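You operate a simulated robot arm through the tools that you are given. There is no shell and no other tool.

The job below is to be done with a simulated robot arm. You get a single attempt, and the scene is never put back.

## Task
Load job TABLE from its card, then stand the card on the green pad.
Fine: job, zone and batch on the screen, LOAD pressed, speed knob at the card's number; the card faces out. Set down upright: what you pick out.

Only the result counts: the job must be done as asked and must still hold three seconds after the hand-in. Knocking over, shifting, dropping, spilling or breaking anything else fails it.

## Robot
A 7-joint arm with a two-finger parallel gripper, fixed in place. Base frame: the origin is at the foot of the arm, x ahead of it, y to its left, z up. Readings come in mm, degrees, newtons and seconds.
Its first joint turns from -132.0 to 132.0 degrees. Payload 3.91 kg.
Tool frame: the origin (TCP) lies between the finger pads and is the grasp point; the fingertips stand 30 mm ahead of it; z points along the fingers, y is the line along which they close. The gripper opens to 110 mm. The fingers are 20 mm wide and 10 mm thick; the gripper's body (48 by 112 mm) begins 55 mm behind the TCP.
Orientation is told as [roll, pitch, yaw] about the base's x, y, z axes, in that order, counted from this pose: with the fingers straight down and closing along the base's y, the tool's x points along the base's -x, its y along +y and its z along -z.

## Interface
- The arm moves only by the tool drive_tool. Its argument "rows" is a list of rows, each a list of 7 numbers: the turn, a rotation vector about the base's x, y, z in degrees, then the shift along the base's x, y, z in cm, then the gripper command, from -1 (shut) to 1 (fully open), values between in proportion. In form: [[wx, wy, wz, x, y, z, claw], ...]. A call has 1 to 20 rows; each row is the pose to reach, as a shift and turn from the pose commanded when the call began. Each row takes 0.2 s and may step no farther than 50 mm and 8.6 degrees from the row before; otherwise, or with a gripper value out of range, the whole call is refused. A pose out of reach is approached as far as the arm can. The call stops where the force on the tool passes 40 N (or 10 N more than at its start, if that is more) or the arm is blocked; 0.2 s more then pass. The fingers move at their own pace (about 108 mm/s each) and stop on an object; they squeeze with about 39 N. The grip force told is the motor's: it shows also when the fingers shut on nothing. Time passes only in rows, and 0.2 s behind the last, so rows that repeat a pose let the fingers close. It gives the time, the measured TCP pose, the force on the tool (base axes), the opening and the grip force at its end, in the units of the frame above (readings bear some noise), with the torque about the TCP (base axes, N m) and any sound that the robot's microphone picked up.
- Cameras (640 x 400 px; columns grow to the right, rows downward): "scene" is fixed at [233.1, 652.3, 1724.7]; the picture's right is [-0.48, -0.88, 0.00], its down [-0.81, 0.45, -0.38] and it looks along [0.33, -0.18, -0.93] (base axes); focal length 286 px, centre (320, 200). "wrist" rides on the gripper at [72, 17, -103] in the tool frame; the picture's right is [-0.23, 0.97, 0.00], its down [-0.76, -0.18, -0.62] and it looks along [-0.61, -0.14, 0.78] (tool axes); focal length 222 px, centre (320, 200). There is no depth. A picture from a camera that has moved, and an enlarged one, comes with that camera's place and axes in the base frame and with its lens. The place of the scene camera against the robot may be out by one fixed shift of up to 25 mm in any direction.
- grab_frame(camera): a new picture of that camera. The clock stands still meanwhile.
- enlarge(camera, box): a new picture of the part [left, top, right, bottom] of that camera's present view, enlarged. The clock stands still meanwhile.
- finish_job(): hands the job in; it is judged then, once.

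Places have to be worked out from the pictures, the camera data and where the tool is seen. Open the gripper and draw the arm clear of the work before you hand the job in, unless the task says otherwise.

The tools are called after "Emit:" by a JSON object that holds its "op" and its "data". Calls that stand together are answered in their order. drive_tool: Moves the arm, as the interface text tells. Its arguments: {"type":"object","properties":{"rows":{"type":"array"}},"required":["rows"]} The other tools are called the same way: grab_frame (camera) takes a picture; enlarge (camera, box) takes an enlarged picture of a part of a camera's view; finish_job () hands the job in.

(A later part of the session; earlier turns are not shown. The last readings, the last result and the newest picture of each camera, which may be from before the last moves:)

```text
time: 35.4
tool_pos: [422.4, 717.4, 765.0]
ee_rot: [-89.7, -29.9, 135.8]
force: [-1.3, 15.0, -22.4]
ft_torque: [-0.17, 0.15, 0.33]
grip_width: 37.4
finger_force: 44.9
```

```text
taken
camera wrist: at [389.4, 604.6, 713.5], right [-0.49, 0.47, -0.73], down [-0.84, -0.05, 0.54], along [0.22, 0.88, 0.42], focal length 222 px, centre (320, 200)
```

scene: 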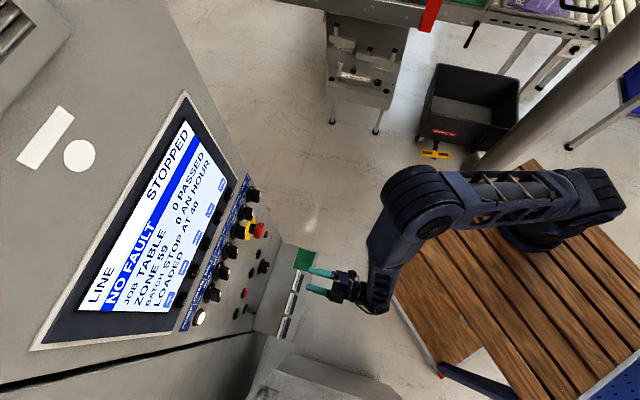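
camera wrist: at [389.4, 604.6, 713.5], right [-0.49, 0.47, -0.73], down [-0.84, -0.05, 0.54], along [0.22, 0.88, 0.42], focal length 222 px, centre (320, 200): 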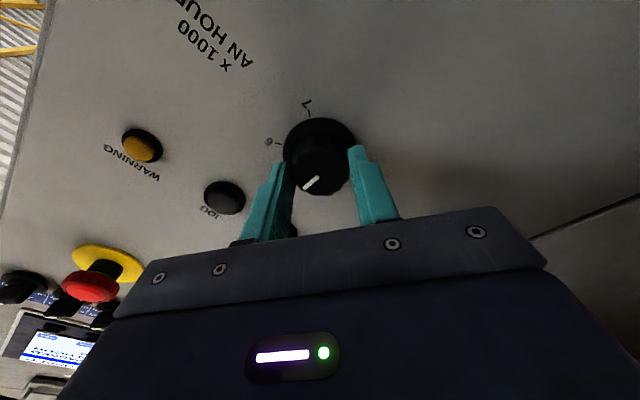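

Gripped the 37 mm cap, but a ~26 N side load shows ~1 mm misalignment. Ease the tool by about 1 mm along the closing axis.

Emit:
{"op": "drive_tool", "data": {"rows": [[0, 0, 0, -0.036, 0.035, -0.087, -1], [0, 0, 0, -0.036, 0.035, -0.087, -1]]}}

```text
time: 36.0
tool_pos: [422.0, 716.6, 765.3]
ee_rot: [-89.8, -29.9, 135.8]
force: [-1.3, 9.2, -20.1]
ft_torque: [-0.23, 0.2, -0.03]
grip_width: 37.2
finger_force: 45.6
```

Emit:
{"op": "drive_tool", "data": {"rows": [[0, 0, 0, -0.036, 0.035, -0.087, -1], [0, 0, 0, -0.072, 0.07, -0.173, -1], [0, 0, 0, -0.072, 0.07, -0.173, -1]]}}

```text
time: 36.8
tool_pos: [421.7, 717.6, 765.1]
ee_rot: [-89.9, -29.8, 135.9]
force: [-5.4, -11.4, 1.5]
ft_torque: [0.07, -0.05, -0.84]
grip_width: 37.2
finger_force: 45.5
```

Balanced now. Rotate the knob clockwise 30° first and check loads.

Emit:
{"op": "drive_tool", "data": {"rows": [[3.47, 3.6, 0, 0, 0, 0, -1], [6.95, 7.19, 0, 0, 0, 0, -1], [10.42, 10.79, 0, 0, 0, 0, -1], [13.9, 14.39, 0, 0, 0, 0, -1], [17.37, 17.98, 0, 0, 0, 0, -1], [20.84, 21.58, 0, 0, 0, 0, -1]]}}

Emit:
{"op": "grab_frame", "data": {"camera": "wrist"}}

```text
time: 38.2
tool_pos: [422.2, 717.7, 763.0]
ee_rot: [-89.9, -59.9, 135.8]
force: [5.9, 1.8, 6.7]
ft_torque: [0.53, -0.53, -0.28]
grip_width: 37.2
finger_force: 45.1
```

```text
taken
camera wrist: at [365.6, 627.8, 692.3], right [-0.69, 0.67, -0.29], down [-0.6, -0.29, 0.75], along [0.41, 0.69, 0.6], focal length 222 px, centre (320, 200)
```

wrist: 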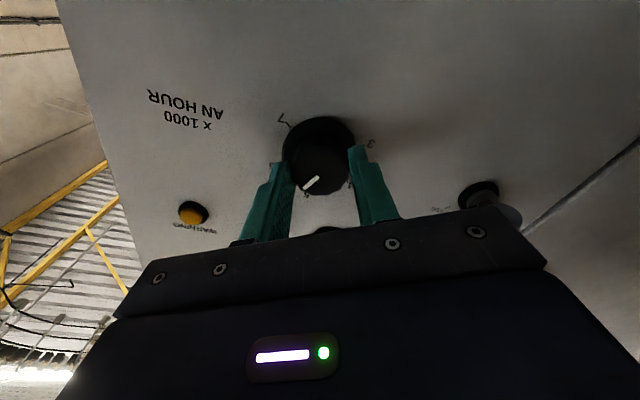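

The knob turns with the hand, loads are small. Continue 45° more.

Emit:
{"op": "drive_tool", "data": {"rows": [[3.47, 3.6, 0, 0, 0, 0, -1], [6.95, 7.19, 0, 0, 0, 0, -1], [10.42, 10.79, 0, 0, 0, 0, -1], [13.9, 14.39, 0, 0, 0, 0, -1], [17.37, 17.98, 0, 0, 0, 0, -1], [20.84, 21.58, 0, 0, 0, 0, -1], [24.31, 25.18, 0, 0, 0, 0, -1], [27.79, 28.77, 0, 0, 0, 0, -1], [31.26, 32.37, 0, 0, 0, 0, -1]]}}

Emit:
{"op": "grab_frame", "data": {"camera": "wrist"}}

```text
time: 40.2
tool_pos: [420.7, 718.0, 763.7]
ee_rot: [90.0, -75.0, -43.9]
force: [10.9, 21.2, 24.1]
ft_torque: [0.63, -0.64, -0.71]
grip_width: 37.1
finger_force: 45.1
```

```text
taken
camera wrist: at [324.3, 667.4, 697.5], right [-0.63, 0.61, 0.47], down [-0.17, -0.7, 0.69], along [0.75, 0.36, 0.55], focal length 222 px, centre (320, 200)
```

wrist: 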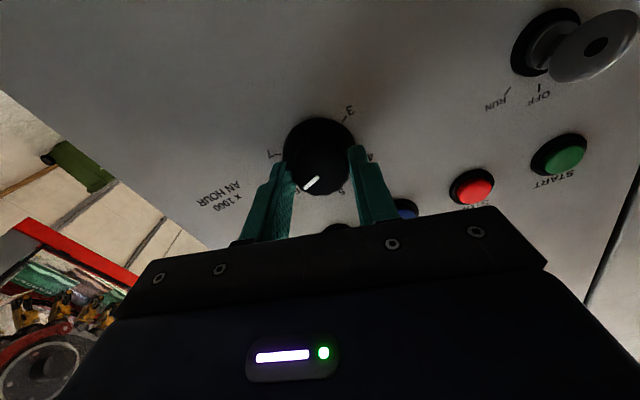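

Side load is growing as the hand rotates (knob axis is slightly higher than my tool axis). I shift up 2.5 mm, a bit left and inward to relieve.

Emit:
{"op": "drive_tool", "data": {"rows": [[0, 0, 0, 0.04, 0.1, 0.12, -1], [0, 0, 0, 0.08, 0.19, 0.25, -1], [0, 0, 0, 0.08, 0.19, 0.25, -1]]}}

```text
time: 41.0
tool_pos: [419.8, 717.5, 763.6]
ee_rot: [88.8, -75.1, -42.8]
force: [-4.5, -18.2, 6.4]
ft_torque: [0.46, -0.43, -0.94]
grip_width: 37.3
finger_force: 44.4
```

Emit:
{"op": "drive_tool", "data": {"rows": [[0, 0, 0, -0.01, -0.11, 0.03, -1], [3.47, 3.6, 0, -0.01, -0.11, 0.03, -1], [6.95, 7.19, 0, -0.01, -0.11, 0.03, -1], [10.42, 10.79, 0, -0.01, -0.11, 0.03, -1], [13.9, 14.39, 0, -0.01, -0.11, 0.03, -1], [17.37, 17.98, 0, -0.01, -0.11, 0.03, -1], [20.84, 21.58, 0, -0.01, -0.11, 0.03, -1], [24.31, 25.18, 0, -0.01, -0.11, 0.03, -1], [27.79, 28.77, 0, -0.01, -0.11, 0.03, -1], [31.26, 32.37, 0, -0.01, -0.11, 0.03, -1]]}}

Emit:
{"op": "grab_frame", "data": {"camera": "wrist"}}

Emit:
{"op": "enlarge", "data": {"camera": "wrist", "box": [240, 80, 420, 230]}}

```text
time: 41.8
tool_pos: [421.2, 718.4, 764.2]
ee_rot: [88.0, -65.9, -42.7]
force: [5.9, 1.6, -2.8]
ft_torque: [-0.55, 0.56, 0.37]
grip_width: 37.2
finger_force: 44.7
out of reach, approached as far as the arm can: row 3, 4
stopped in row 4: the force on the tool passed its limit at 53 N (the readings are from after the stop); the commanded pose is now the measured one
```

```text
taken
camera wrist: at [315.9, 675.5, 706.0], right [-0.56, 0.57, 0.6], down [-0.1, -0.77, 0.63], along [0.82, 0.3, 0.48], focal length 222 px, centre (320, 200)
```

wrist: 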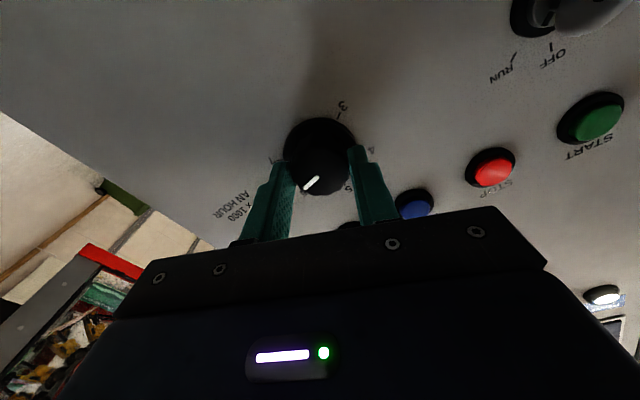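

```text
2.67 times, centred on (330, 155) of wrist
camera zoom: at [315.9, 675.5, 706.0], right [-0.56, 0.57, 0.6], down [-0.1, -0.77, 0.63], along [0.82, 0.3, 0.48], focal length 592 px, centre (293, 320)
```

zoom: 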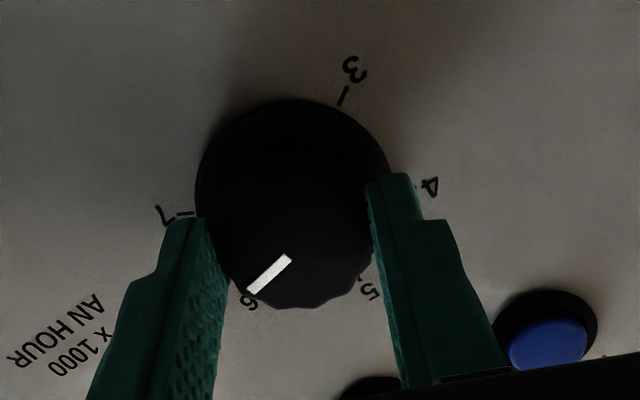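

The wrist joint limit is reached with the pointer just past 6. Release, retract 50 mm, and roll back 44° to regrasp.

Emit:
{"op": "drive_tool", "data": {"rows": [[0, 0, 0, 0, 0, 0, 0.45], [0, 0, 0, 0, 0, 0, 0.45], [0, 0, 0, -1.7, -1.8, 0, 0.45], [0, 0, 0, -3.47, -3.6, 0, 0.45], [-5.1, -5.28, 0, -3.47, -3.6, 0, 0.45], [-10.2, -10.56, 0, -3.47, -3.6, 0, 0.45], [-15.3, -15.84, 0, -3.47, -3.6, 0, 0.45], [-20.4, -21.12, 0, -3.47, -3.6, 0, 0.45], [-25.5, -26.4, 0, -3.47, -3.6, 0, 0.45], [-30.57, -31.65, 0, -3.47, -3.6, 0, 0.45], [-30.57, -31.65, 0, -3.47, -3.6, 0, 0.45]]}}

Emit:
{"op": "grab_frame", "data": {"camera": "wrist"}}

Emit:
{"op": "enlarge", "data": {"camera": "wrist", "box": [240, 60, 420, 210]}}

```text
time: 44.2
tool_pos: [386.0, 682.6, 765.8]
ee_rot: [-89.7, -70.0, 134.7]
force: [0.5, -1.4, -0.5]
ft_torque: [-0.03, 0.0, 0.0]
grip_width: 79.4
finger_force: 0.1
```

```text
taken
camera wrist: at [319.4, 602.7, 690.5], right [-0.7, 0.7, -0.12], down [-0.51, -0.37, 0.78], along [0.5, 0.61, 0.62], focal length 222 px, centre (320, 200)
```

wrist: 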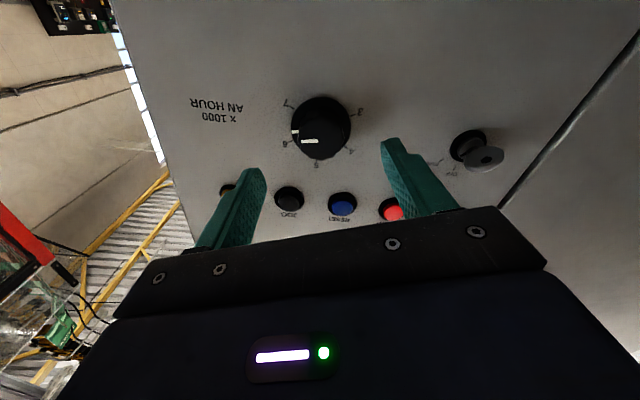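

```text
2.67 times, centred on (330, 135) of wrist
camera zoom: at [319.4, 602.7, 690.5], right [-0.7, 0.7, -0.12], down [-0.51, -0.37, 0.78], along [0.5, 0.61, 0.62], focal length 592 px, centre (293, 373)
```

zoom: 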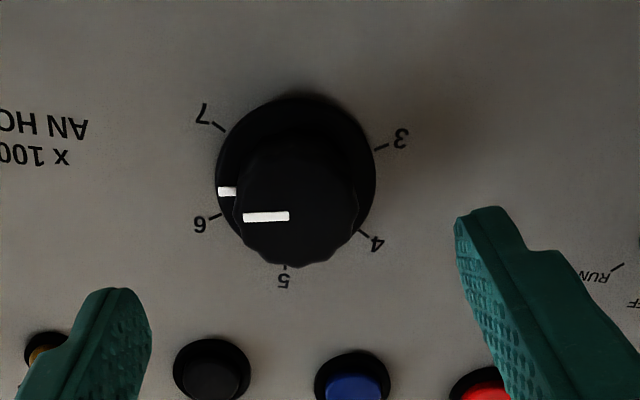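

Pointer is at about 81° (≈6.35); 39° remain. I roll back 10° more, approach again and grip.

Emit:
{"op": "drive_tool", "data": {"rows": [[-3.54, -3.53, 0, 0, 0, -0.1, 0.45], [-7.08, -7.06, 0, 0, 0, -0.1, 0.45], [-7.08, -7.06, 0, 1.7, 1.7, -0.1, 0.45], [-7.08, -7.06, 0, 3.54, 3.53, -0.1, 0.45], [-7.08, -7.06, 0, 3.54, 3.53, -0.1, 0.45], [-7.08, -7.06, 0, 3.54, 3.53, -0.1, -1], [-7.08, -7.06, 0, 3.54, 3.53, -0.1, -1], [-7.08, -7.06, 0, 3.54, 3.53, -0.1, -1]]}}

Emit:
{"op": "enlarge", "data": {"camera": "wrist", "box": [240, 80, 420, 230]}}

```text
time: 46.0
tool_pos: [420.8, 715.8, 762.8]
ee_rot: [-89.8, -60.1, 134.7]
force: [3.8, -2.3, 2.2]
ft_torque: [0.06, -0.05, 0.27]
grip_width: 37.9
finger_force: 44.6
```

```text
2.67 times, centred on (330, 155) of wrist
camera zoom: at [363.0, 628.0, 691.5], right [-0.68, 0.68, -0.29], down [-0.6, -0.28, 0.75], along [0.43, 0.68, 0.6], focal length 592 px, centre (293, 320)
```

zoom: 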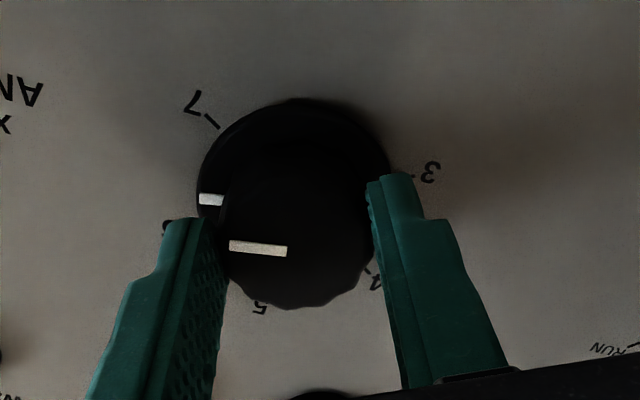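

Well-centred grip with little side load. Rotate 39° clockwise.

Emit:
{"op": "drive_tool", "data": {"rows": [[3.54, 3.53, 0, 0, 0, 0, -1], [7.08, 7.06, 0, 0, 0, 0, -1], [10.62, 10.59, 0, 0, 0, 0, -1], [14.17, 14.12, 0, 0, 0, 0, -1], [17.71, 17.65, 0, 0, 0, 0, -1], [21.25, 21.18, 0, 0, 0, 0, -1], [24.8, 24.7, 0, 0, 0, 0, -1], [27.62, 27.53, 0, 0, 0, 0, -1], [27.62, 27.53, 0, 0, 0, 0, -1]]}}

Emit:
{"op": "enlarge", "data": {"camera": "wrist", "box": [240, 80, 420, 230]}}

```text
time: 48.0
tool_pos: [420.7, 718.1, 763.7]
ee_rot: [89.1, -80.9, -44.0]
force: [-21.1, -12.0, -8.8]
ft_torque: [-0.17, 0.21, 0.16]
grip_width: 37.6
finger_force: 44.5
```

```text
2.67 times, centred on (330, 155) of wrist
camera zoom: at [327.2, 663.7, 693.8], right [-0.65, 0.65, 0.38], down [-0.23, -0.65, 0.73], along [0.72, 0.39, 0.57], focal length 592 px, centre (293, 320)
```

zoom: 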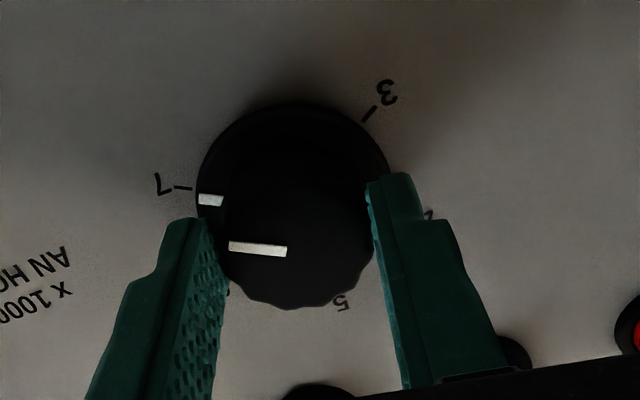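

Pointer sits at ≈120°, i.e. on 7. Release and retract 60 mm, then verify.

Emit:
{"op": "drive_tool", "data": {"rows": [[0, 0, 0, 0, 0, 0, 0.45], [0, 0, 0, 0, 0, 0, 0.45], [0, 0, 0, -1.7, -1.7, 0, 0.45], [0, 0, 0, -4.2, -4.2, 0, 0.45], [0, 0, 0, -7.0, -7.0, 0, 0.45], [0, 0, 0, -7.0, -7.0, 0, 0.45]]}}

Emit:
{"op": "enlarge", "data": {"camera": "wrist", "box": [240, 60, 400, 180]}}

Emit:
{"op": "enlarge", "data": {"camera": "scene", "box": [90, 110, 280, 320]}}

```text
time: 49.4
tool_pos: [350.0, 648.1, 764.1]
ee_rot: [89.4, -81.0, -44.4]
force: [0.0, -0.7, -0.4]
ft_torque: [0.01, 0.02, -0.04]
grip_width: 79.8
finger_force: 0.1
```

```text
3.33 times, centred on (320, 120) of wrist
camera zoom: at [257.9, 595.0, 694.4], right [-0.65, 0.66, 0.38], down [-0.23, -0.65, 0.72], along [0.72, 0.39, 0.58], focal length 740 px, centre (320, 467)
```

zoom: 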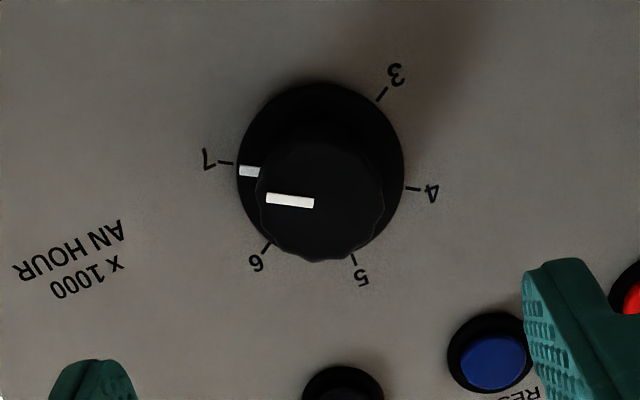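

```text
1.90 times, centred on (185, 215) of scene
camera zoom: at [233.1, 652.3, 1724.7], right [-0.48, -0.88, 0.0], down [-0.81, 0.45, -0.38], along [0.33, -0.18, -0.93], focal length 544 px, centre (577, 171)
```

zoom: 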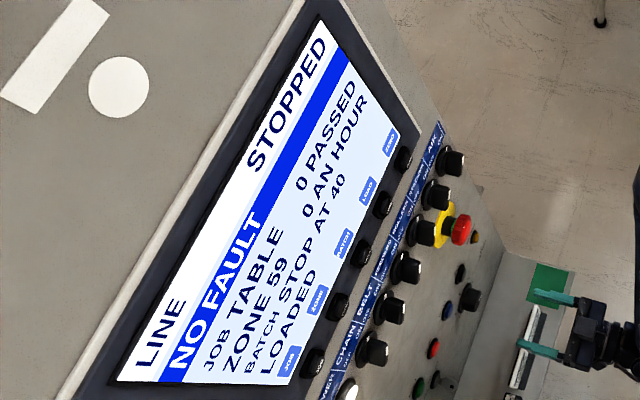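

Knob is on 7 and the screen still shows TABLE / 59 / 40 / LOADED. Now retreat, undo the roll, and move to look at the cards.

Emit:
{"op": "drive_tool", "data": {"rows": [[-3.2, -3.2, 0, -3, -3, 0, 0.45], [-6.4, -6.4, 0, -6, -6, 0, 0.45], [-6.4, -6.4, 0, -9, -9, 0, 0.45], [-6.4, -6.4, 0, -12, -9, 0, 0.45], [-6.4, -6.4, 0, -15, -6, 0, 0.45]]}}

Emit:
{"op": "drive_tool", "data": {"rows": [[-5.3, 5.3, 0, 0, 0, 0, 0.45], [-10.6, 10.6, 0, 0, 0, 0, 0.45], [-15.9, 15.9, 0, 0, 0, 0, 0.45], [-21.2, 21.2, 0, 0, 0, 0, 0.45]]}}

Emit:
{"op": "grab_frame", "data": {"camera": "wrist"}}

Emit:
{"op": "enlarge", "data": {"camera": "wrist", "box": [240, 0, 480, 160]}}

```text
time: 50.6
tool_pos: [200.2, 588.5, 763.1]
ee_rot: [14.2, -89.9, 30.7]
force: [0.8, -0.5, -0.3]
ft_torque: [-0.01, -0.01, -0.02]
grip_width: 79.8
finger_force: 0.0
```

```text
time: 51.6
tool_pos: [200.8, 588.4, 764.0]
ee_rot: [0.1, -59.8, 44.9]
force: [-0.9, 0.1, 0.5]
ft_torque: [-0.01, -0.02, -0.01]
grip_width: 80.0
finger_force: 0.1
```

```text
taken
camera wrist: at [100.4, 510.6, 751.6], right [-0.61, 0.77, 0.2], down [0.02, -0.24, 0.97], along [0.79, 0.59, 0.13], focal length 222 px, centre (320, 200)
```

wrist: 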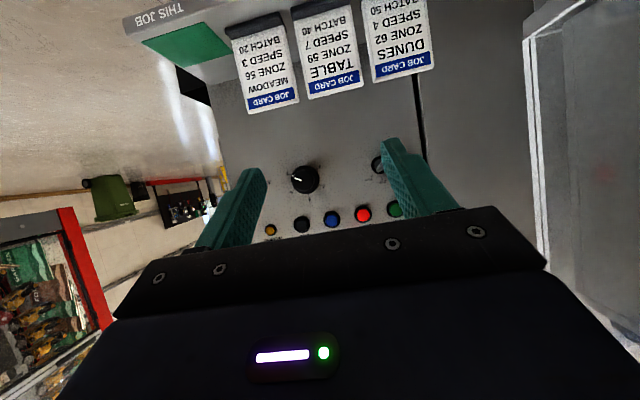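

```text
2.50 times, centred on (360, 80) of wrist
camera zoom: at [100.4, 510.6, 751.6], right [-0.61, 0.77, 0.2], down [0.02, -0.24, 0.97], along [0.79, 0.59, 0.13], focal length 555 px, centre (220, 500)
```

zoom: 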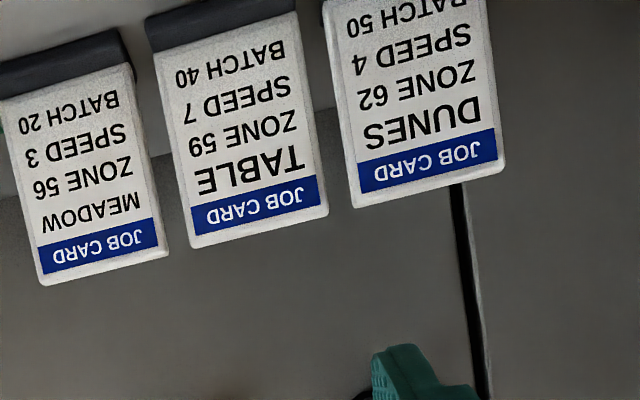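

I see the pad labelled "THIS JOB". Lower the camera to see the holders at the cards' feet.

Emit:
{"op": "drive_tool", "data": {"rows": [[0, 0, 0, 0, 0, -4, 0.45], [0, 0, 0, 0, 0, -8, 0.45], [0, 0, 0, 0, 0, -12, 0.45]]}}

Emit:
{"op": "grab_frame", "data": {"camera": "wrist"}}

Emit:
{"op": "enlarge", "data": {"camera": "wrist", "box": [220, 40, 420, 190]}}

```text
time: 52.4
tool_pos: [199.3, 587.7, 642.6]
ee_rot: [0.0, -59.9, 45.1]
force: [0.2, 0.3, 0.4]
ft_torque: [0.01, -0.01, 0.01]
grip_width: 79.7
finger_force: 0.2
```

```text
taken
camera wrist: at [99.5, 510.4, 630.8], right [-0.61, 0.77, 0.2], down [0.01, -0.24, 0.97], along [0.79, 0.59, 0.13], focal length 222 px, centre (320, 200)
```

wrist: 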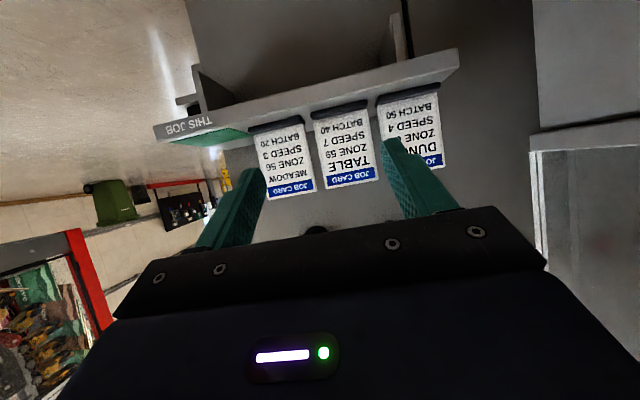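

```text
2.67 times, centred on (320, 115) of wrist
camera zoom: at [99.5, 510.4, 630.8], right [-0.61, 0.77, 0.2], down [0.01, -0.24, 0.97], along [0.79, 0.59, 0.13], focal length 592 px, centre (320, 427)
```

zoom: 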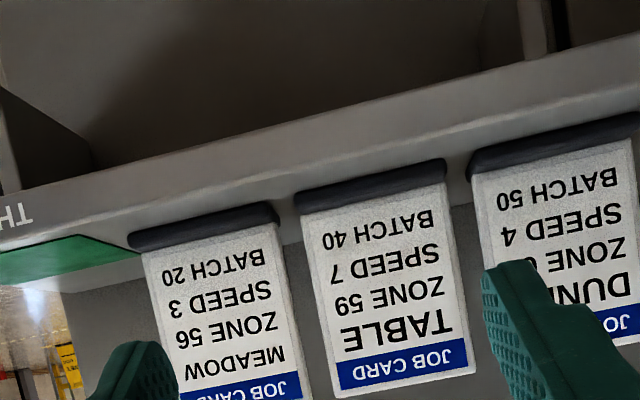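

Cards are upright (TABLE: l≈293, face at r≈738, top z≈660, width ≈71 mm), with only ~12 mm between neighbours, so I'll grip it by its faces from above. I raise, bring the tool vertical, then yaw 90° so the fingers close front-to-back.

Emit:
{"op": "drive_tool", "data": {"rows": [[-5.3, 5.3, 0, 0, 0, 1.5, 0.2], [-10.6, 10.6, 0, 0, 0, 3, 0.2], [-15.9, 15.9, 0, 0, 0, 4.5, 0.2], [-21.2, 21.2, 0, 0, 0, 6, 0.2], [-26.5, 26.5, 0, 0, 0, 7.5, 0.2], [-31.8, 31.8, 0, 0, 0, 9, 0.2], [-37.1, 37.1, 0, 0, 0, 10.5, 0.2], [-42.4, 42.4, 0, 0, 0, 12, 0.2]]}}

Emit:
{"op": "drive_tool", "data": {"rows": [[0, 0, 8.2, 0.5, 0.6, 0, 0.2], [0, 0, 16.4, 1, 1.2, 0, 0.2], [0, 0, 24.6, 1.5, 1.8, 0, 0.2], [0, 0, 32.8, 2, 2.4, 0, 0.2], [0, 0, 41, 2.5, 3, 0, 0.2], [0, 0, 49.2, 3, 3.6, 0, 0.2], [0, 0, 57.4, 3.5, 4.2, 0, 0.2], [0, 0, 65.6, 4, 4.8, 0, 0.2], [0, 0, 73.8, 4.5, 5.4, 0, 0.2], [0, 0, 82, 5, 6, 0, 0.2], [0, 0, 90, 5.5, 6.6, 0, 0.2], [0, 0, 90, 5.5, 6.6, 0, 0.2]]}}

Emit:
{"op": "grab_frame", "data": {"camera": "wrist"}}

Emit:
{"op": "grab_frame", "data": {"camera": "scene"}}

```text
time: 54.2
tool_pos: [203.0, 586.2, 764.2]
ee_rot: [0.0, 0.0, 45.0]
force: [-0.2, 0.3, -0.5]
ft_torque: [0.01, -0.01, -0.04]
grip_width: 65.7
finger_force: 0.1
```

```text
time: 56.8
tool_pos: [257.2, 653.7, 764.1]
ee_rot: [0.0, 0.0, 135.1]
force: [-1.0, -1.0, -0.2]
ft_torque: [0.03, -0.03, 0.03]
grip_width: 66.2
finger_force: 0.1
```

```text
taken
camera wrist: at [295.9, 589.9, 865.9], right [-0.85, -0.53, 0.0], down [-0.41, 0.66, 0.62], along [-0.33, 0.53, -0.78], focal length 222 px, centre (320, 200)
```

wrist: 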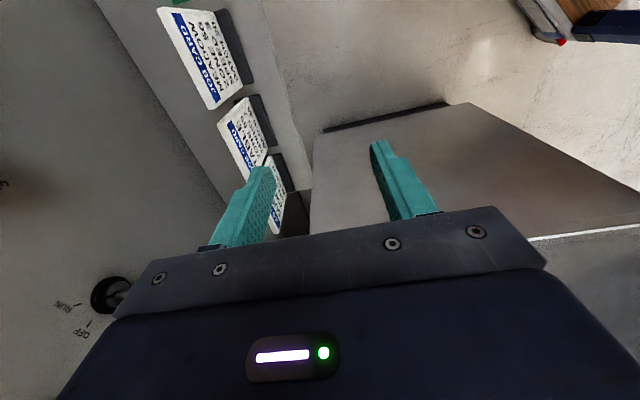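

```text
taken
```

scene: 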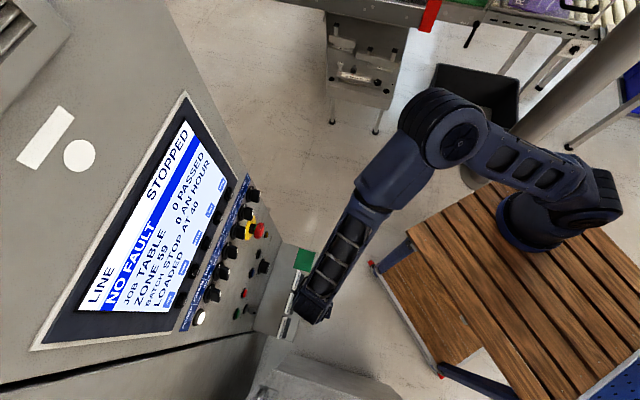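

Tool is vertical with fingers closing along the panel normal, 100 mm in front of the cards. Zoom on the cards for thickness.

Emit:
{"op": "enlarge", "data": {"camera": "wrist", "box": [150, 0, 310, 240]}}

Emit:
{"op": "enlarge", "data": {"camera": "wrist", "box": [200, 80, 300, 180]}}

```text
1.67 times, centred on (230, 120) of wrist
camera zoom: at [295.9, 589.9, 865.9], right [-0.85, -0.53, 0.0], down [-0.41, 0.66, 0.62], along [-0.33, 0.53, -0.78], focal length 370 px, centre (470, 333)
```

zoom: 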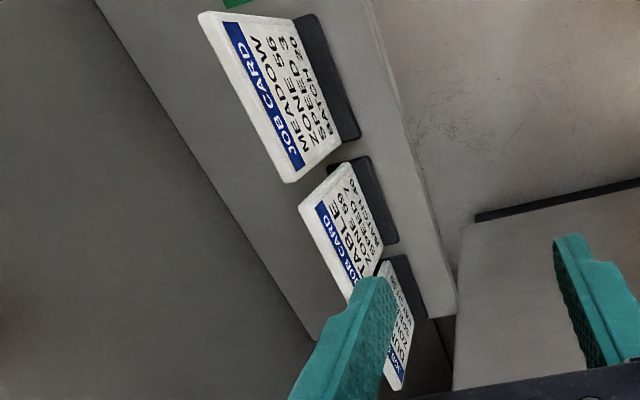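

```text
4.00 times, centred on (250, 130) of wrist
camera zoom: at [295.9, 589.9, 865.9], right [-0.85, -0.53, 0.0], down [-0.41, 0.66, 0.62], along [-0.33, 0.53, -0.78], focal length 888 px, centre (600, 480)
```

zoom: 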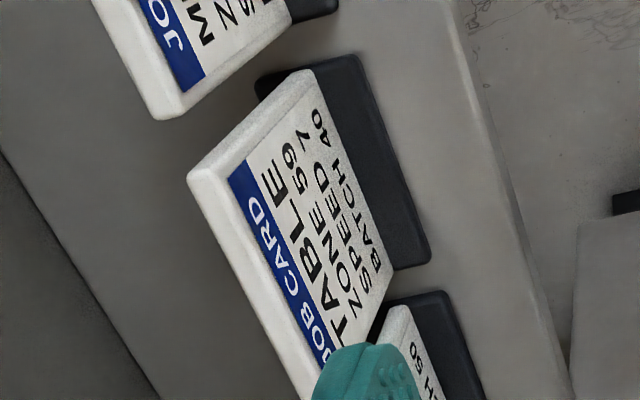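

The card sits in a slotted dark foot. I move directly above the TABLE card (tips still ~55 mm above it) to check centring from the edge-on view.

Emit:
{"op": "drive_tool", "data": {"rows": [[0, 0, 0, 2.0, 2.5, 0, 0.2], [0, 0, 0, 4.0, 5.0, 0, 0.2], [0, 0, 0, 5.87, 7.42, 0, 0.2], [0, 0, 0, 5.87, 7.42, -2, 0.2], [0, 0, 0, 5.87, 7.42, -2, 0.2]]}}

Emit:
{"op": "grab_frame", "data": {"camera": "wrist"}}

Emit:
{"op": "enlarge", "data": {"camera": "wrist", "box": [220, 40, 420, 220]}}

Emit:
{"op": "enlarge", "data": {"camera": "scene", "box": [220, 220, 340, 340]}}

```text
time: 58.0
tool_pos: [315.7, 728.3, 744.5]
ee_rot: [-0.1, 0.2, 135.1]
force: [0.4, -0.4, -0.2]
ft_torque: [0.0, -0.04, -0.03]
grip_width: 65.8
finger_force: 0.0
```

```text
taken
camera wrist: at [353.8, 664.2, 845.1], right [-0.85, -0.53, 0.0], down [-0.41, 0.66, 0.62], along [-0.33, 0.53, -0.78], focal length 222 px, centre (320, 200)
```

wrist: 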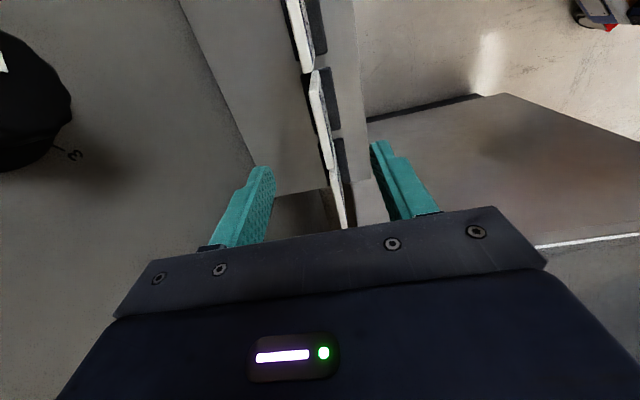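

```text
2.22 times, centred on (320, 130) of wrist
camera zoom: at [353.8, 664.2, 845.1], right [-0.85, -0.53, 0.0], down [-0.41, 0.66, 0.62], along [-0.33, 0.53, -0.78], focal length 494 px, centre (320, 356)
```

zoom: 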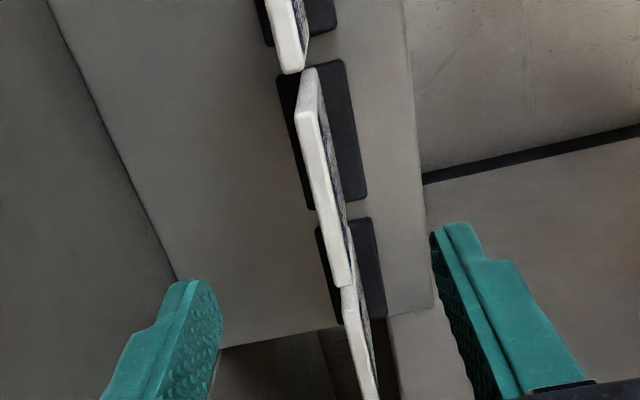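

```text
3.33 times, centred on (280, 280) of scene
camera zoom: at [233.1, 652.3, 1724.7], right [-0.48, -0.88, 0.0], down [-0.81, 0.45, -0.38], along [0.33, -0.18, -0.93], focal length 952 px, centre (453, -67)
```

zoom: 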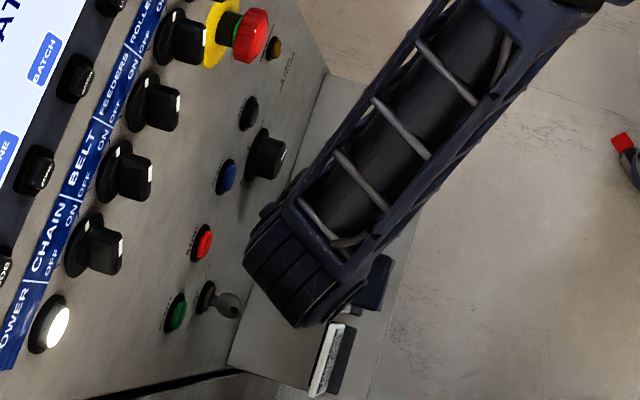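

The card's top edge spans r≈730–737, about 4 mm nearer than the tool axis. I correct by −4 mm along r and descend around the card.

Emit:
{"op": "drive_tool", "data": {"rows": [[0, 0, 0, -0.28, -0.28, 0, 0.2], [0, 0, 0, -0.28, -0.28, -2, 0.2], [0, 0, 0, -0.28, -0.28, -4, 0.2], [0, 0, 0, -0.28, -0.28, -5.5, 0.2], [0, 0, 0, -0.28, -0.28, -7, 0.2], [0, 0, 0, -0.28, -0.28, -8, 0.2], [0, 0, 0, -0.28, -0.28, -9.2, 0.2], [0, 0, 0, -0.28, -0.28, -9.2, 0.2]]}}

Emit:
{"op": "grab_frame", "data": {"camera": "wrist"}}

Emit:
{"op": "enlarge", "data": {"camera": "scene", "box": [220, 220, 340, 340]}}

```text
time: 59.8
tool_pos: [312.0, 724.6, 651.7]
ee_rot: [0.0, 0.1, 135.0]
force: [-0.9, -1.0, -0.6]
ft_torque: [0.0, 0.02, -0.01]
grip_width: 66.0
finger_force: 0.0
```

```text
taken
camera wrist: at [351.5, 661.4, 753.5], right [-0.85, -0.53, 0.0], down [-0.41, 0.66, 0.62], along [-0.33, 0.53, -0.78], focal length 222 px, centre (320, 200)
```

wrist: 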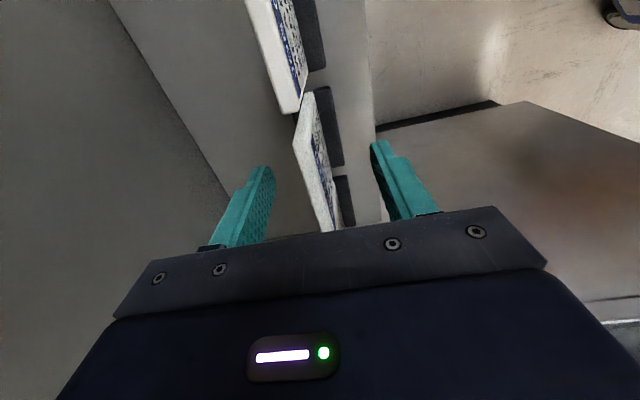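

```text
3.33 times, centred on (280, 280) of scene
camera zoom: at [233.1, 652.3, 1724.7], right [-0.48, -0.88, 0.0], down [-0.81, 0.45, -0.38], along [0.33, -0.18, -0.93], focal length 952 px, centre (453, -67)
```

zoom: 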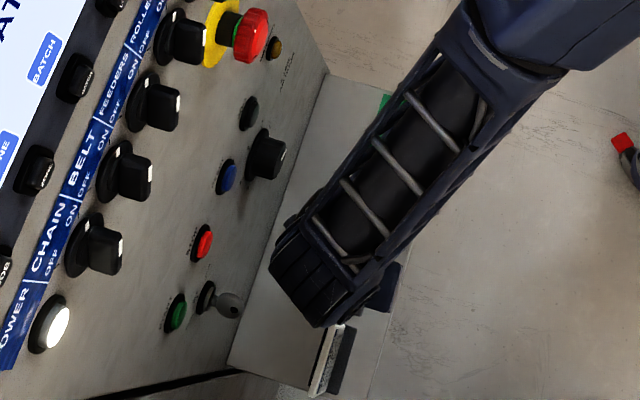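

Centred: card back edge at r≈736, tool at r≈733. Close on the card.

Emit:
{"op": "drive_tool", "data": {"rows": [[0, 0, 0, 0, 0, 0, -0.3], [0, 0, 0, 0, 0, 0, -0.7], [0, 0, 0, 0, 0, 0, -1], [0, 0, 0, 0, 0, 0, -1]]}}

Emit:
{"op": "grab_frame", "data": {"camera": "wrist"}}

```text
time: 60.8
tool_pos: [311.9, 724.9, 650.6]
ee_rot: [-0.1, 0.0, 135.0]
force: [0.7, 0.3, 0.3]
ft_torque: [-0.01, 0.0, 0.0]
grip_width: 7.2
finger_force: 38.9
```

```text
taken
camera wrist: at [351.4, 661.3, 753.5], right [-0.85, -0.53, 0.0], down [-0.41, 0.66, 0.62], along [-0.33, 0.53, -0.78], focal length 222 px, centre (320, 200)
```

wrist: 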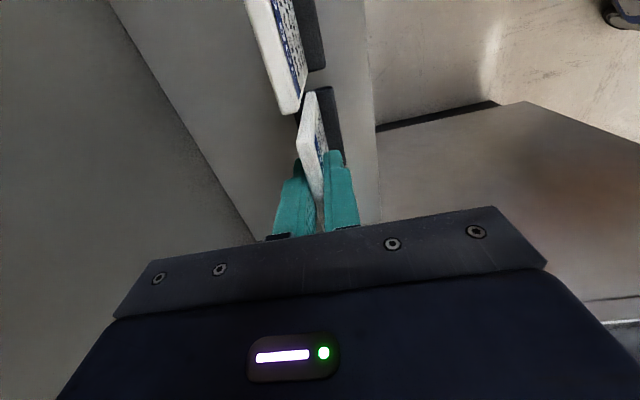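

Gripped at 7.2 mm with no side load. Lift straight up, slowly at first.

Emit:
{"op": "drive_tool", "data": {"rows": [[0, 0, 0, 0, 0, 0.5, -1], [0, 0, 0, 0, 0, 1.5, -1], [0, 0, 0, 0, 0, 3, -1], [0, 0, 0, 0, 0, 5, -1], [0, 0, 0, 0, 0, 8, -1], [0, 0, 0, 0, 0, 11, -1], [0, 0, 0, 0, 0, 14, -1], [0, 0, 0, 0, 0, 14.5, -1]]}}

Emit:
{"op": "grab_frame", "data": {"camera": "wrist"}}

Emit:
{"op": "grab_frame", "data": {"camera": "scene"}}

```text
time: 62.6
tool_pos: [312.4, 725.2, 794.9]
ee_rot: [0.1, 0.0, 135.0]
force: [0.3, 0.5, -0.8]
ft_torque: [0.02, 0.01, 0.02]
grip_width: 7.3
finger_force: 39.1
```

```text
taken
camera wrist: at [351.3, 661.4, 898.4], right [-0.85, -0.53, 0.0], down [-0.41, 0.66, 0.62], along [-0.33, 0.53, -0.78], focal length 222 px, centre (320, 200)
```

wrist: 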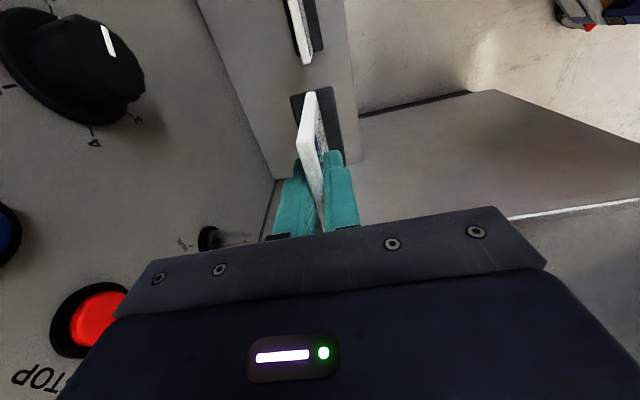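

```text
taken
```

scene: 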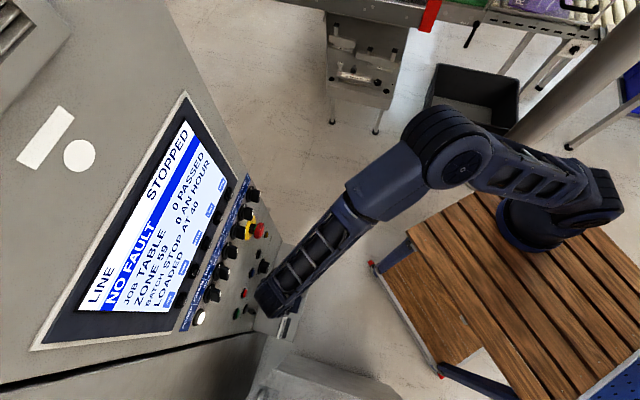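

Card is out. Retreat from the panel by 70 mm, traverse toward the pad, and lower — keeping the wrist clear of the E-stop.

Emit:
{"op": "drive_tool", "data": {"rows": [[0, 0, 0, -2.5, -2.5, 0, -1], [0, 0, 0, -4.95, -4.95, 0, -1], [0, 0, 0, -2.5, -7.4, -1, -1], [0, 0, 0, 0, -9.9, -3, -1], [0, 0, 0, 2.5, -12.4, -5, -1], [0, 0, 0, 5, -14.9, -7, -1], [0, 0, 0, 7.5, -17.4, -9, -1], [0, 0, 0, 7.5, -17.4, -9, -1]]}}

Emit:
{"op": "grab_frame", "data": {"camera": "wrist"}}

Emit:
{"op": "grab_frame", "data": {"camera": "scene"}}

Emit:
{"op": "enlarge", "data": {"camera": "scene", "box": [220, 200, 360, 340]}}

```text
time: 64.4
tool_pos: [389.5, 551.4, 707.0]
ee_rot: [0.0, 0.1, 135.2]
force: [-0.4, 0.8, -0.4]
ft_torque: [-0.01, 0.01, -0.01]
grip_width: 7.2
finger_force: 38.4
```

```text
taken
camera wrist: at [428.4, 486.7, 810.0], right [-0.85, -0.53, 0.0], down [-0.41, 0.66, 0.62], along [-0.33, 0.53, -0.78], focal length 222 px, centre (320, 200)
```

wrist: 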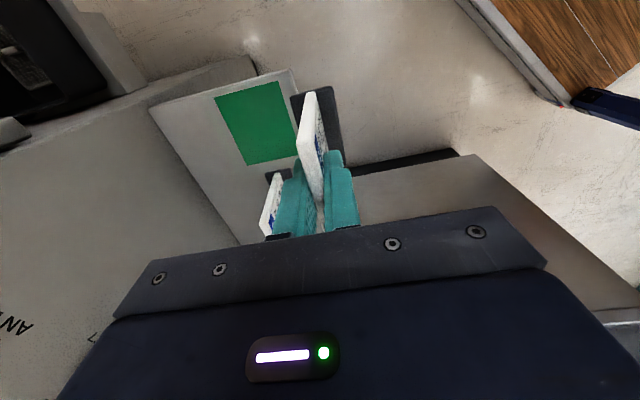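

```text
taken
```

scene: 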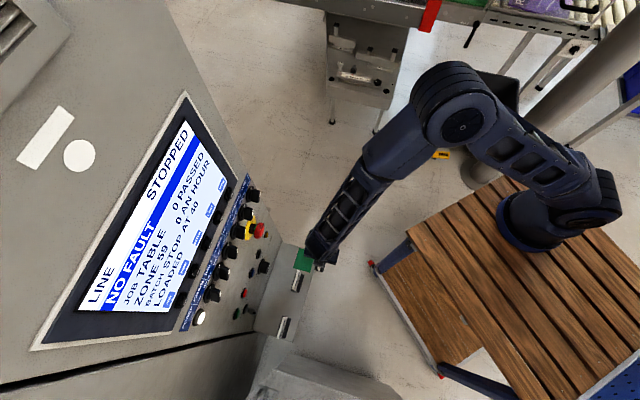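

```text
2.86 times, centred on (290, 270) of scene
camera zoom: at [233.1, 652.3, 1724.7], right [-0.48, -0.88, 0.0], down [-0.81, 0.45, -0.38], along [0.33, -0.18, -0.93], focal length 816 px, centre (406, 0)
```

zoom: 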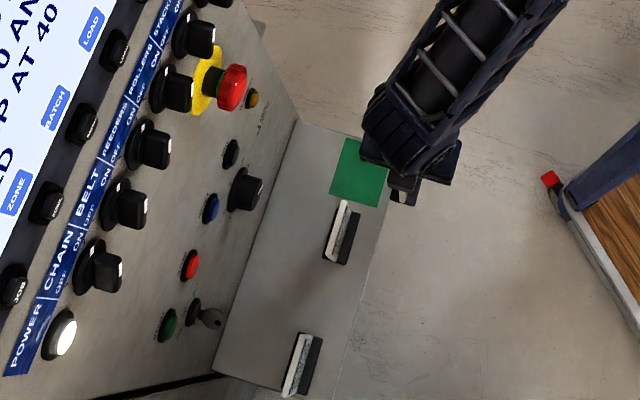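

The dark foot came up with the card — it's the card's stand (34 × 70 mm), so the ledge is at about z≈560. Pad centre ≈ (r 735, l 118). I lower to z≈680 and move forward above the pad.

Emit:
{"op": "drive_tool", "data": {"rows": [[0, 0, 0, 0, 0, -1.3, -1], [0, 0, 0, 0, 0, -2.7, -1], [0, 0, 0, 1.5, 1.5, -2.7, -1], [0, 0, 0, 3.0, 3.0, -2.7, -1], [0, 0, 0, 4.3, 4.3, -2.7, -1], [0, 0, 0, 4.73, 4.84, -2.7, -1], [0, 0, 0, 4.73, 4.84, -2.7, -1]]}}

Emit:
{"op": "grab_frame", "data": {"camera": "wrist"}}

Emit:
{"op": "enlarge", "data": {"camera": "wrist", "box": [220, 40, 420, 200]}}

Emit:
{"op": "enlarge", "data": {"camera": "scene", "box": [220, 200, 360, 340]}}

```text
time: 66.0
tool_pos: [435.1, 597.8, 679.4]
ee_rot: [0.0, 0.0, 135.0]
force: [0.7, 0.2, -1.7]
ft_torque: [-0.01, 0.02, -0.01]
grip_width: 7.3
finger_force: 39.4
```

```text
taken
camera wrist: at [474.3, 535.3, 782.5], right [-0.85, -0.53, 0.0], down [-0.41, 0.66, 0.62], along [-0.33, 0.53, -0.78], focal length 222 px, centre (320, 200)
```

wrist: 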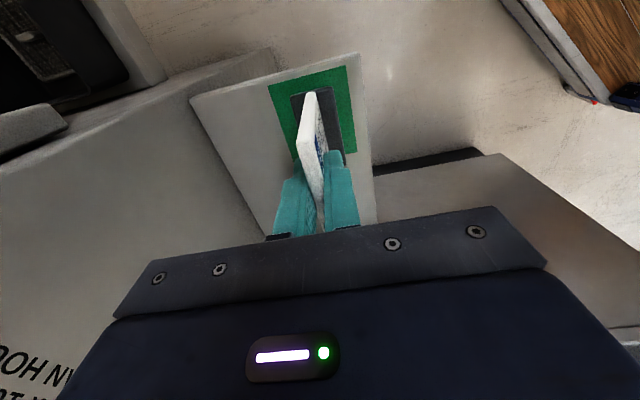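

```text
2.50 times, centred on (320, 120) of wrist
camera zoom: at [474.3, 535.3, 782.5], right [-0.85, -0.53, 0.0], down [-0.41, 0.66, 0.62], along [-0.33, 0.53, -0.78], focal length 555 px, centre (320, 400)
```

zoom: 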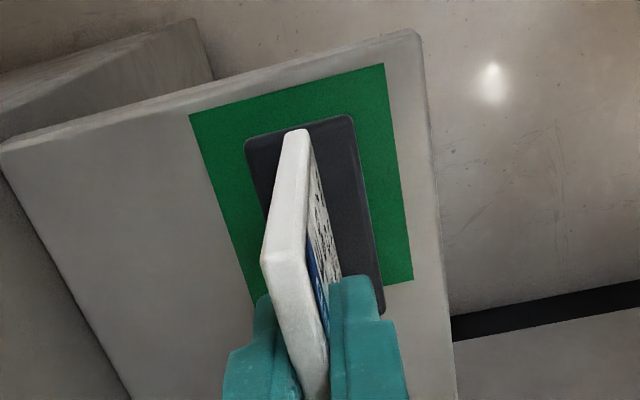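

```text
2.86 times, centred on (290, 270) of scene
camera zoom: at [233.1, 652.3, 1724.7], right [-0.48, -0.88, 0.0], down [-0.81, 0.45, -0.38], along [0.33, -0.18, -0.93], focal length 816 px, centre (406, 0)
```

zoom: 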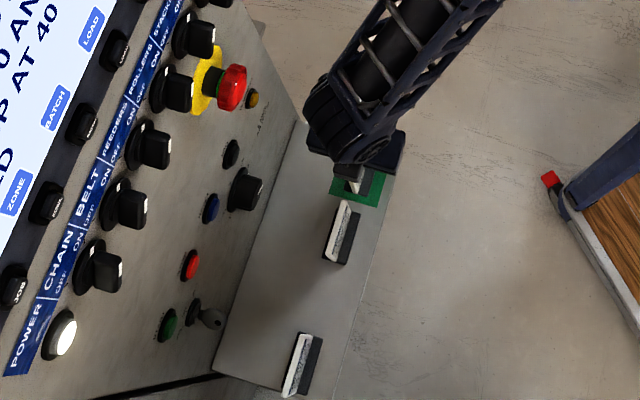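

The foot is about 4–5 mm short of pad centre in r and 2.5 mm in l. Correct and lower, slowly near z≈653.

Emit:
{"op": "drive_tool", "data": {"rows": [[0, 0, 0, 0.1, 0.46, 0, -1], [0, 0, 0, 0.1, 0.46, -1.2, -1], [0, 0, 0, 0.1, 0.46, -2.0, -1], [0, 0, 0, 0.1, 0.46, -2.4, -1], [0, 0, 0, 0.1, 0.46, -2.6, -1], [0, 0, 0, 0.1, 0.46, -2.7, -1], [0, 0, 0, 0.1, 0.46, -2.7, -1]]}}

Emit:
{"op": "enlarge", "data": {"camera": "wrist", "box": [220, 40, 420, 200]}}

```text
time: 67.6
tool_pos: [435.5, 605.0, 652.7]
ee_rot: [0.0, 0.0, 135.0]
force: [-0.1, 0.3, -0.3]
ft_torque: [0.03, 0.0, -0.01]
grip_width: 6.8
finger_force: 38.8
```

```text
2.50 times, centred on (320, 120) of wrist
camera zoom: at [474.8, 540.5, 755.6], right [-0.85, -0.53, 0.0], down [-0.41, 0.66, 0.62], along [-0.33, 0.53, -0.78], focal length 555 px, centre (320, 400)
```

zoom: 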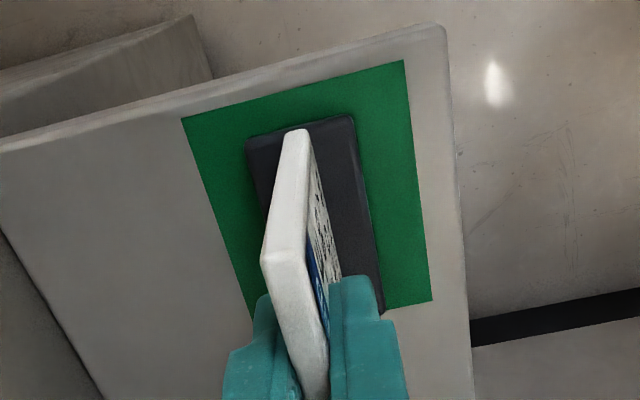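

Foot is within the pad on all sides (margins ~7–19 mm). Nudge 1.3 mm in l and continue down in 0.7 mm steps until contact.

Emit:
{"op": "drive_tool", "data": {"rows": [[0, 0, 0, 0.09, -0.09, 0, -1], [0, 0, 0, 0.09, -0.09, -0.05, -1], [0, 0, 0, 0.09, -0.09, -0.1, -1], [0, 0, 0, 0.09, -0.09, -0.15, -1], [0, 0, 0, 0.09, -0.09, -0.15, -1]]}}

```text
time: 68.8
tool_pos: [435.5, 604.1, 651.3]
ee_rot: [-0.1, 0.0, 135.0]
force: [0.2, -0.4, -1.0]
ft_torque: [0.0, 0.0, -0.01]
grip_width: 7.2
finger_force: 39.2
```

No contact yet; continue down gently.

Emit:
{"op": "drive_tool", "data": {"rows": [[0, 0, 0, 0, 0, -0.05, -1], [0, 0, 0, 0, 0, -0.1, -1], [0, 0, 0, 0, 0, -0.1, -1]]}}

Emit:
{"op": "drive_tool", "data": {"rows": [[0, 0, 0, 0, 0, -0.05, -1], [0, 0, 0, 0, 0, -0.1, -1], [0, 0, 0, 0, 0, -0.1, -1]]}}

```text
time: 69.6
tool_pos: [434.9, 604.0, 650.1]
ee_rot: [-0.1, -0.1, 135.1]
force: [-0.4, -0.4, 7.2]
ft_torque: [-0.09, 0.05, -0.01]
grip_width: 7.2
finger_force: 38.8
```

```text
time: 70.4
tool_pos: [436.2, 603.4, 650.3]
ee_rot: [-0.1, 0.0, 134.9]
force: [-2.9, -4.8, 32.5]
ft_torque: [-0.35, 0.16, 0.01]
grip_width: 7.5
finger_force: 38.3
```

Contact is firm (32 N). Ease up ~1.2 mm to a light load, then open the fingers partway.

Emit:
{"op": "drive_tool", "data": {"rows": [[0, 0, 0, 0, 0, 0.06, -1], [0, 0, 0, 0, 0, 0.12, -1], [0, 0, 0, 0, 0, 0.12, -1]]}}

Emit:
{"op": "drive_tool", "data": {"rows": [[0, 0, 0, 0, 0, 0, -0.8], [0, 0, 0, 0, 0, 0, -0.6], [0, 0, 0, 0, 0, 0, -0.2], [0, 0, 0, 0, 0, 0, 0.2], [0, 0, 0, 0, 0, 0, 0.2]]}}

Emit:
{"op": "enlarge", "data": {"camera": "wrist", "box": [200, 40, 440, 240]}}

```text
time: 71.2
tool_pos: [435.7, 602.3, 650.1]
ee_rot: [-0.1, 0.0, 135.0]
force: [-3.0, 2.9, 17.2]
ft_torque: [0.17, 0.22, 0.01]
grip_width: 7.0
finger_force: 39.1
```

```text
time: 72.4
tool_pos: [435.5, 604.5, 650.1]
ee_rot: [-0.1, 0.1, 134.9]
force: [0.2, 0.5, 0.3]
ft_torque: [0.0, 0.0, 0.02]
grip_width: 66.0
finger_force: 0.1
```

```text
2.00 times, centred on (320, 140) of wrist
camera zoom: at [475.7, 539.8, 752.7], right [-0.85, -0.53, 0.0], down [-0.41, 0.66, 0.62], along [-0.33, 0.53, -0.78], focal length 444 px, centre (320, 320)
```

zoom: 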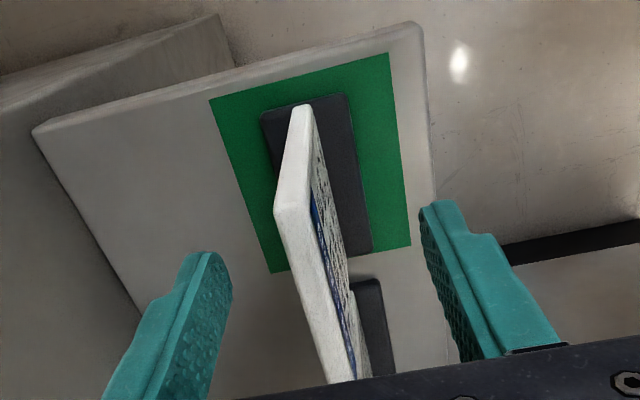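

The card stands on the pad, inside its edges. Raise 65 mm straight up, then back away from the panel.

Emit:
{"op": "drive_tool", "data": {"rows": [[0, 0, 0, 0, 0, 1.5, 0.2], [0, 0, 0, 0, 0, 3.5, 0.2], [0, 0, 0, 0, 0, 5.5, 0.2], [0, 0, 0, 0, 0, 6.5, 0.2], [0, 0, 0, -2.5, -2.5, 6.5, 0.2], [0, 0, 0, -5.5, -5.5, 6.5, 0.2], [0, 0, 0, -8.5, -8.5, 7, 0.2], [0, 0, 0, -11.5, -11.5, 8, 0.2], [0, 0, 0, -14.5, -14.5, 10, 0.2], [0, 0, 0, -17.0, -17.0, 12, 0.2]]}}

Emit:
{"op": "grab_frame", "data": {"camera": "wrist"}}

Emit:
{"op": "grab_frame", "data": {"camera": "scene"}}

Emit:
{"op": "enlarge", "data": {"camera": "scene", "box": [220, 200, 360, 340]}}

```text
time: 74.6
tool_pos: [267.0, 431.6, 772.5]
ee_rot: [0.0, 0.1, 134.8]
force: [0.7, -0.4, -0.4]
ft_torque: [-0.01, 0.0, 0.0]
grip_width: 66.2
finger_force: 0.1
```

```text
taken
camera wrist: at [306.5, 369.0, 874.4], right [-0.85, -0.53, 0.0], down [-0.41, 0.66, 0.62], along [-0.33, 0.53, -0.78], focal length 222 px, centre (320, 200)
```

wrist: 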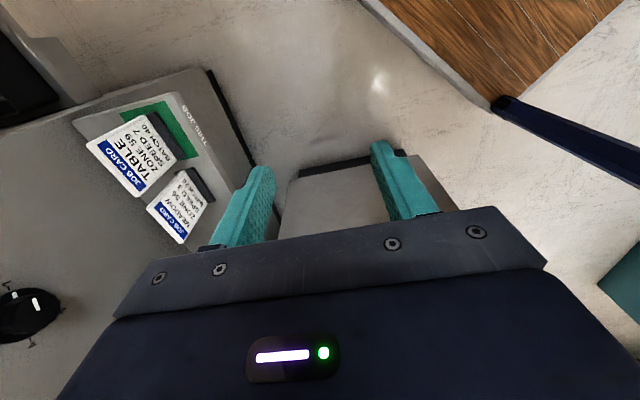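

```text
taken
```

scene: 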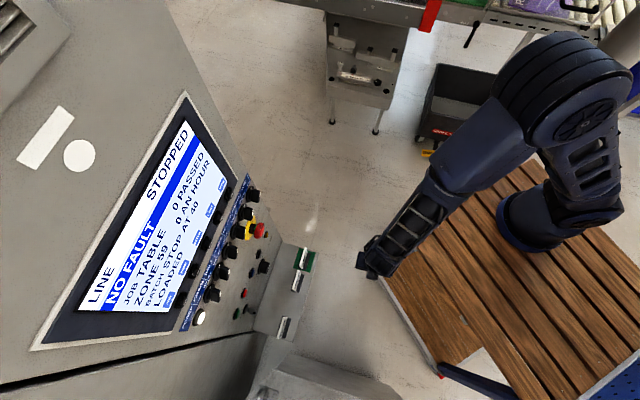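

```text
2.86 times, centred on (290, 270) of scene
camera zoom: at [233.1, 652.3, 1724.7], right [-0.48, -0.88, 0.0], down [-0.81, 0.45, -0.38], along [0.33, -0.18, -0.93], focal length 816 px, centre (406, 0)
```

zoom: 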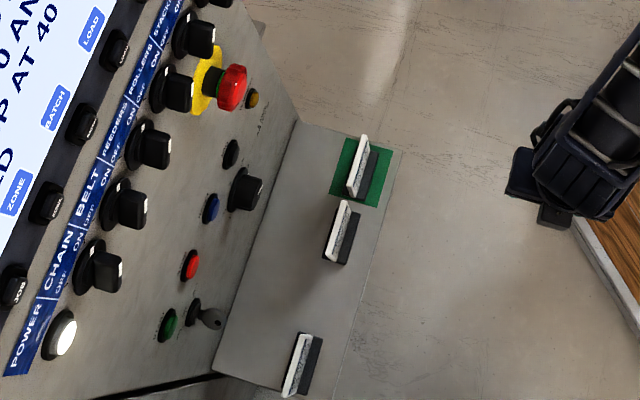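

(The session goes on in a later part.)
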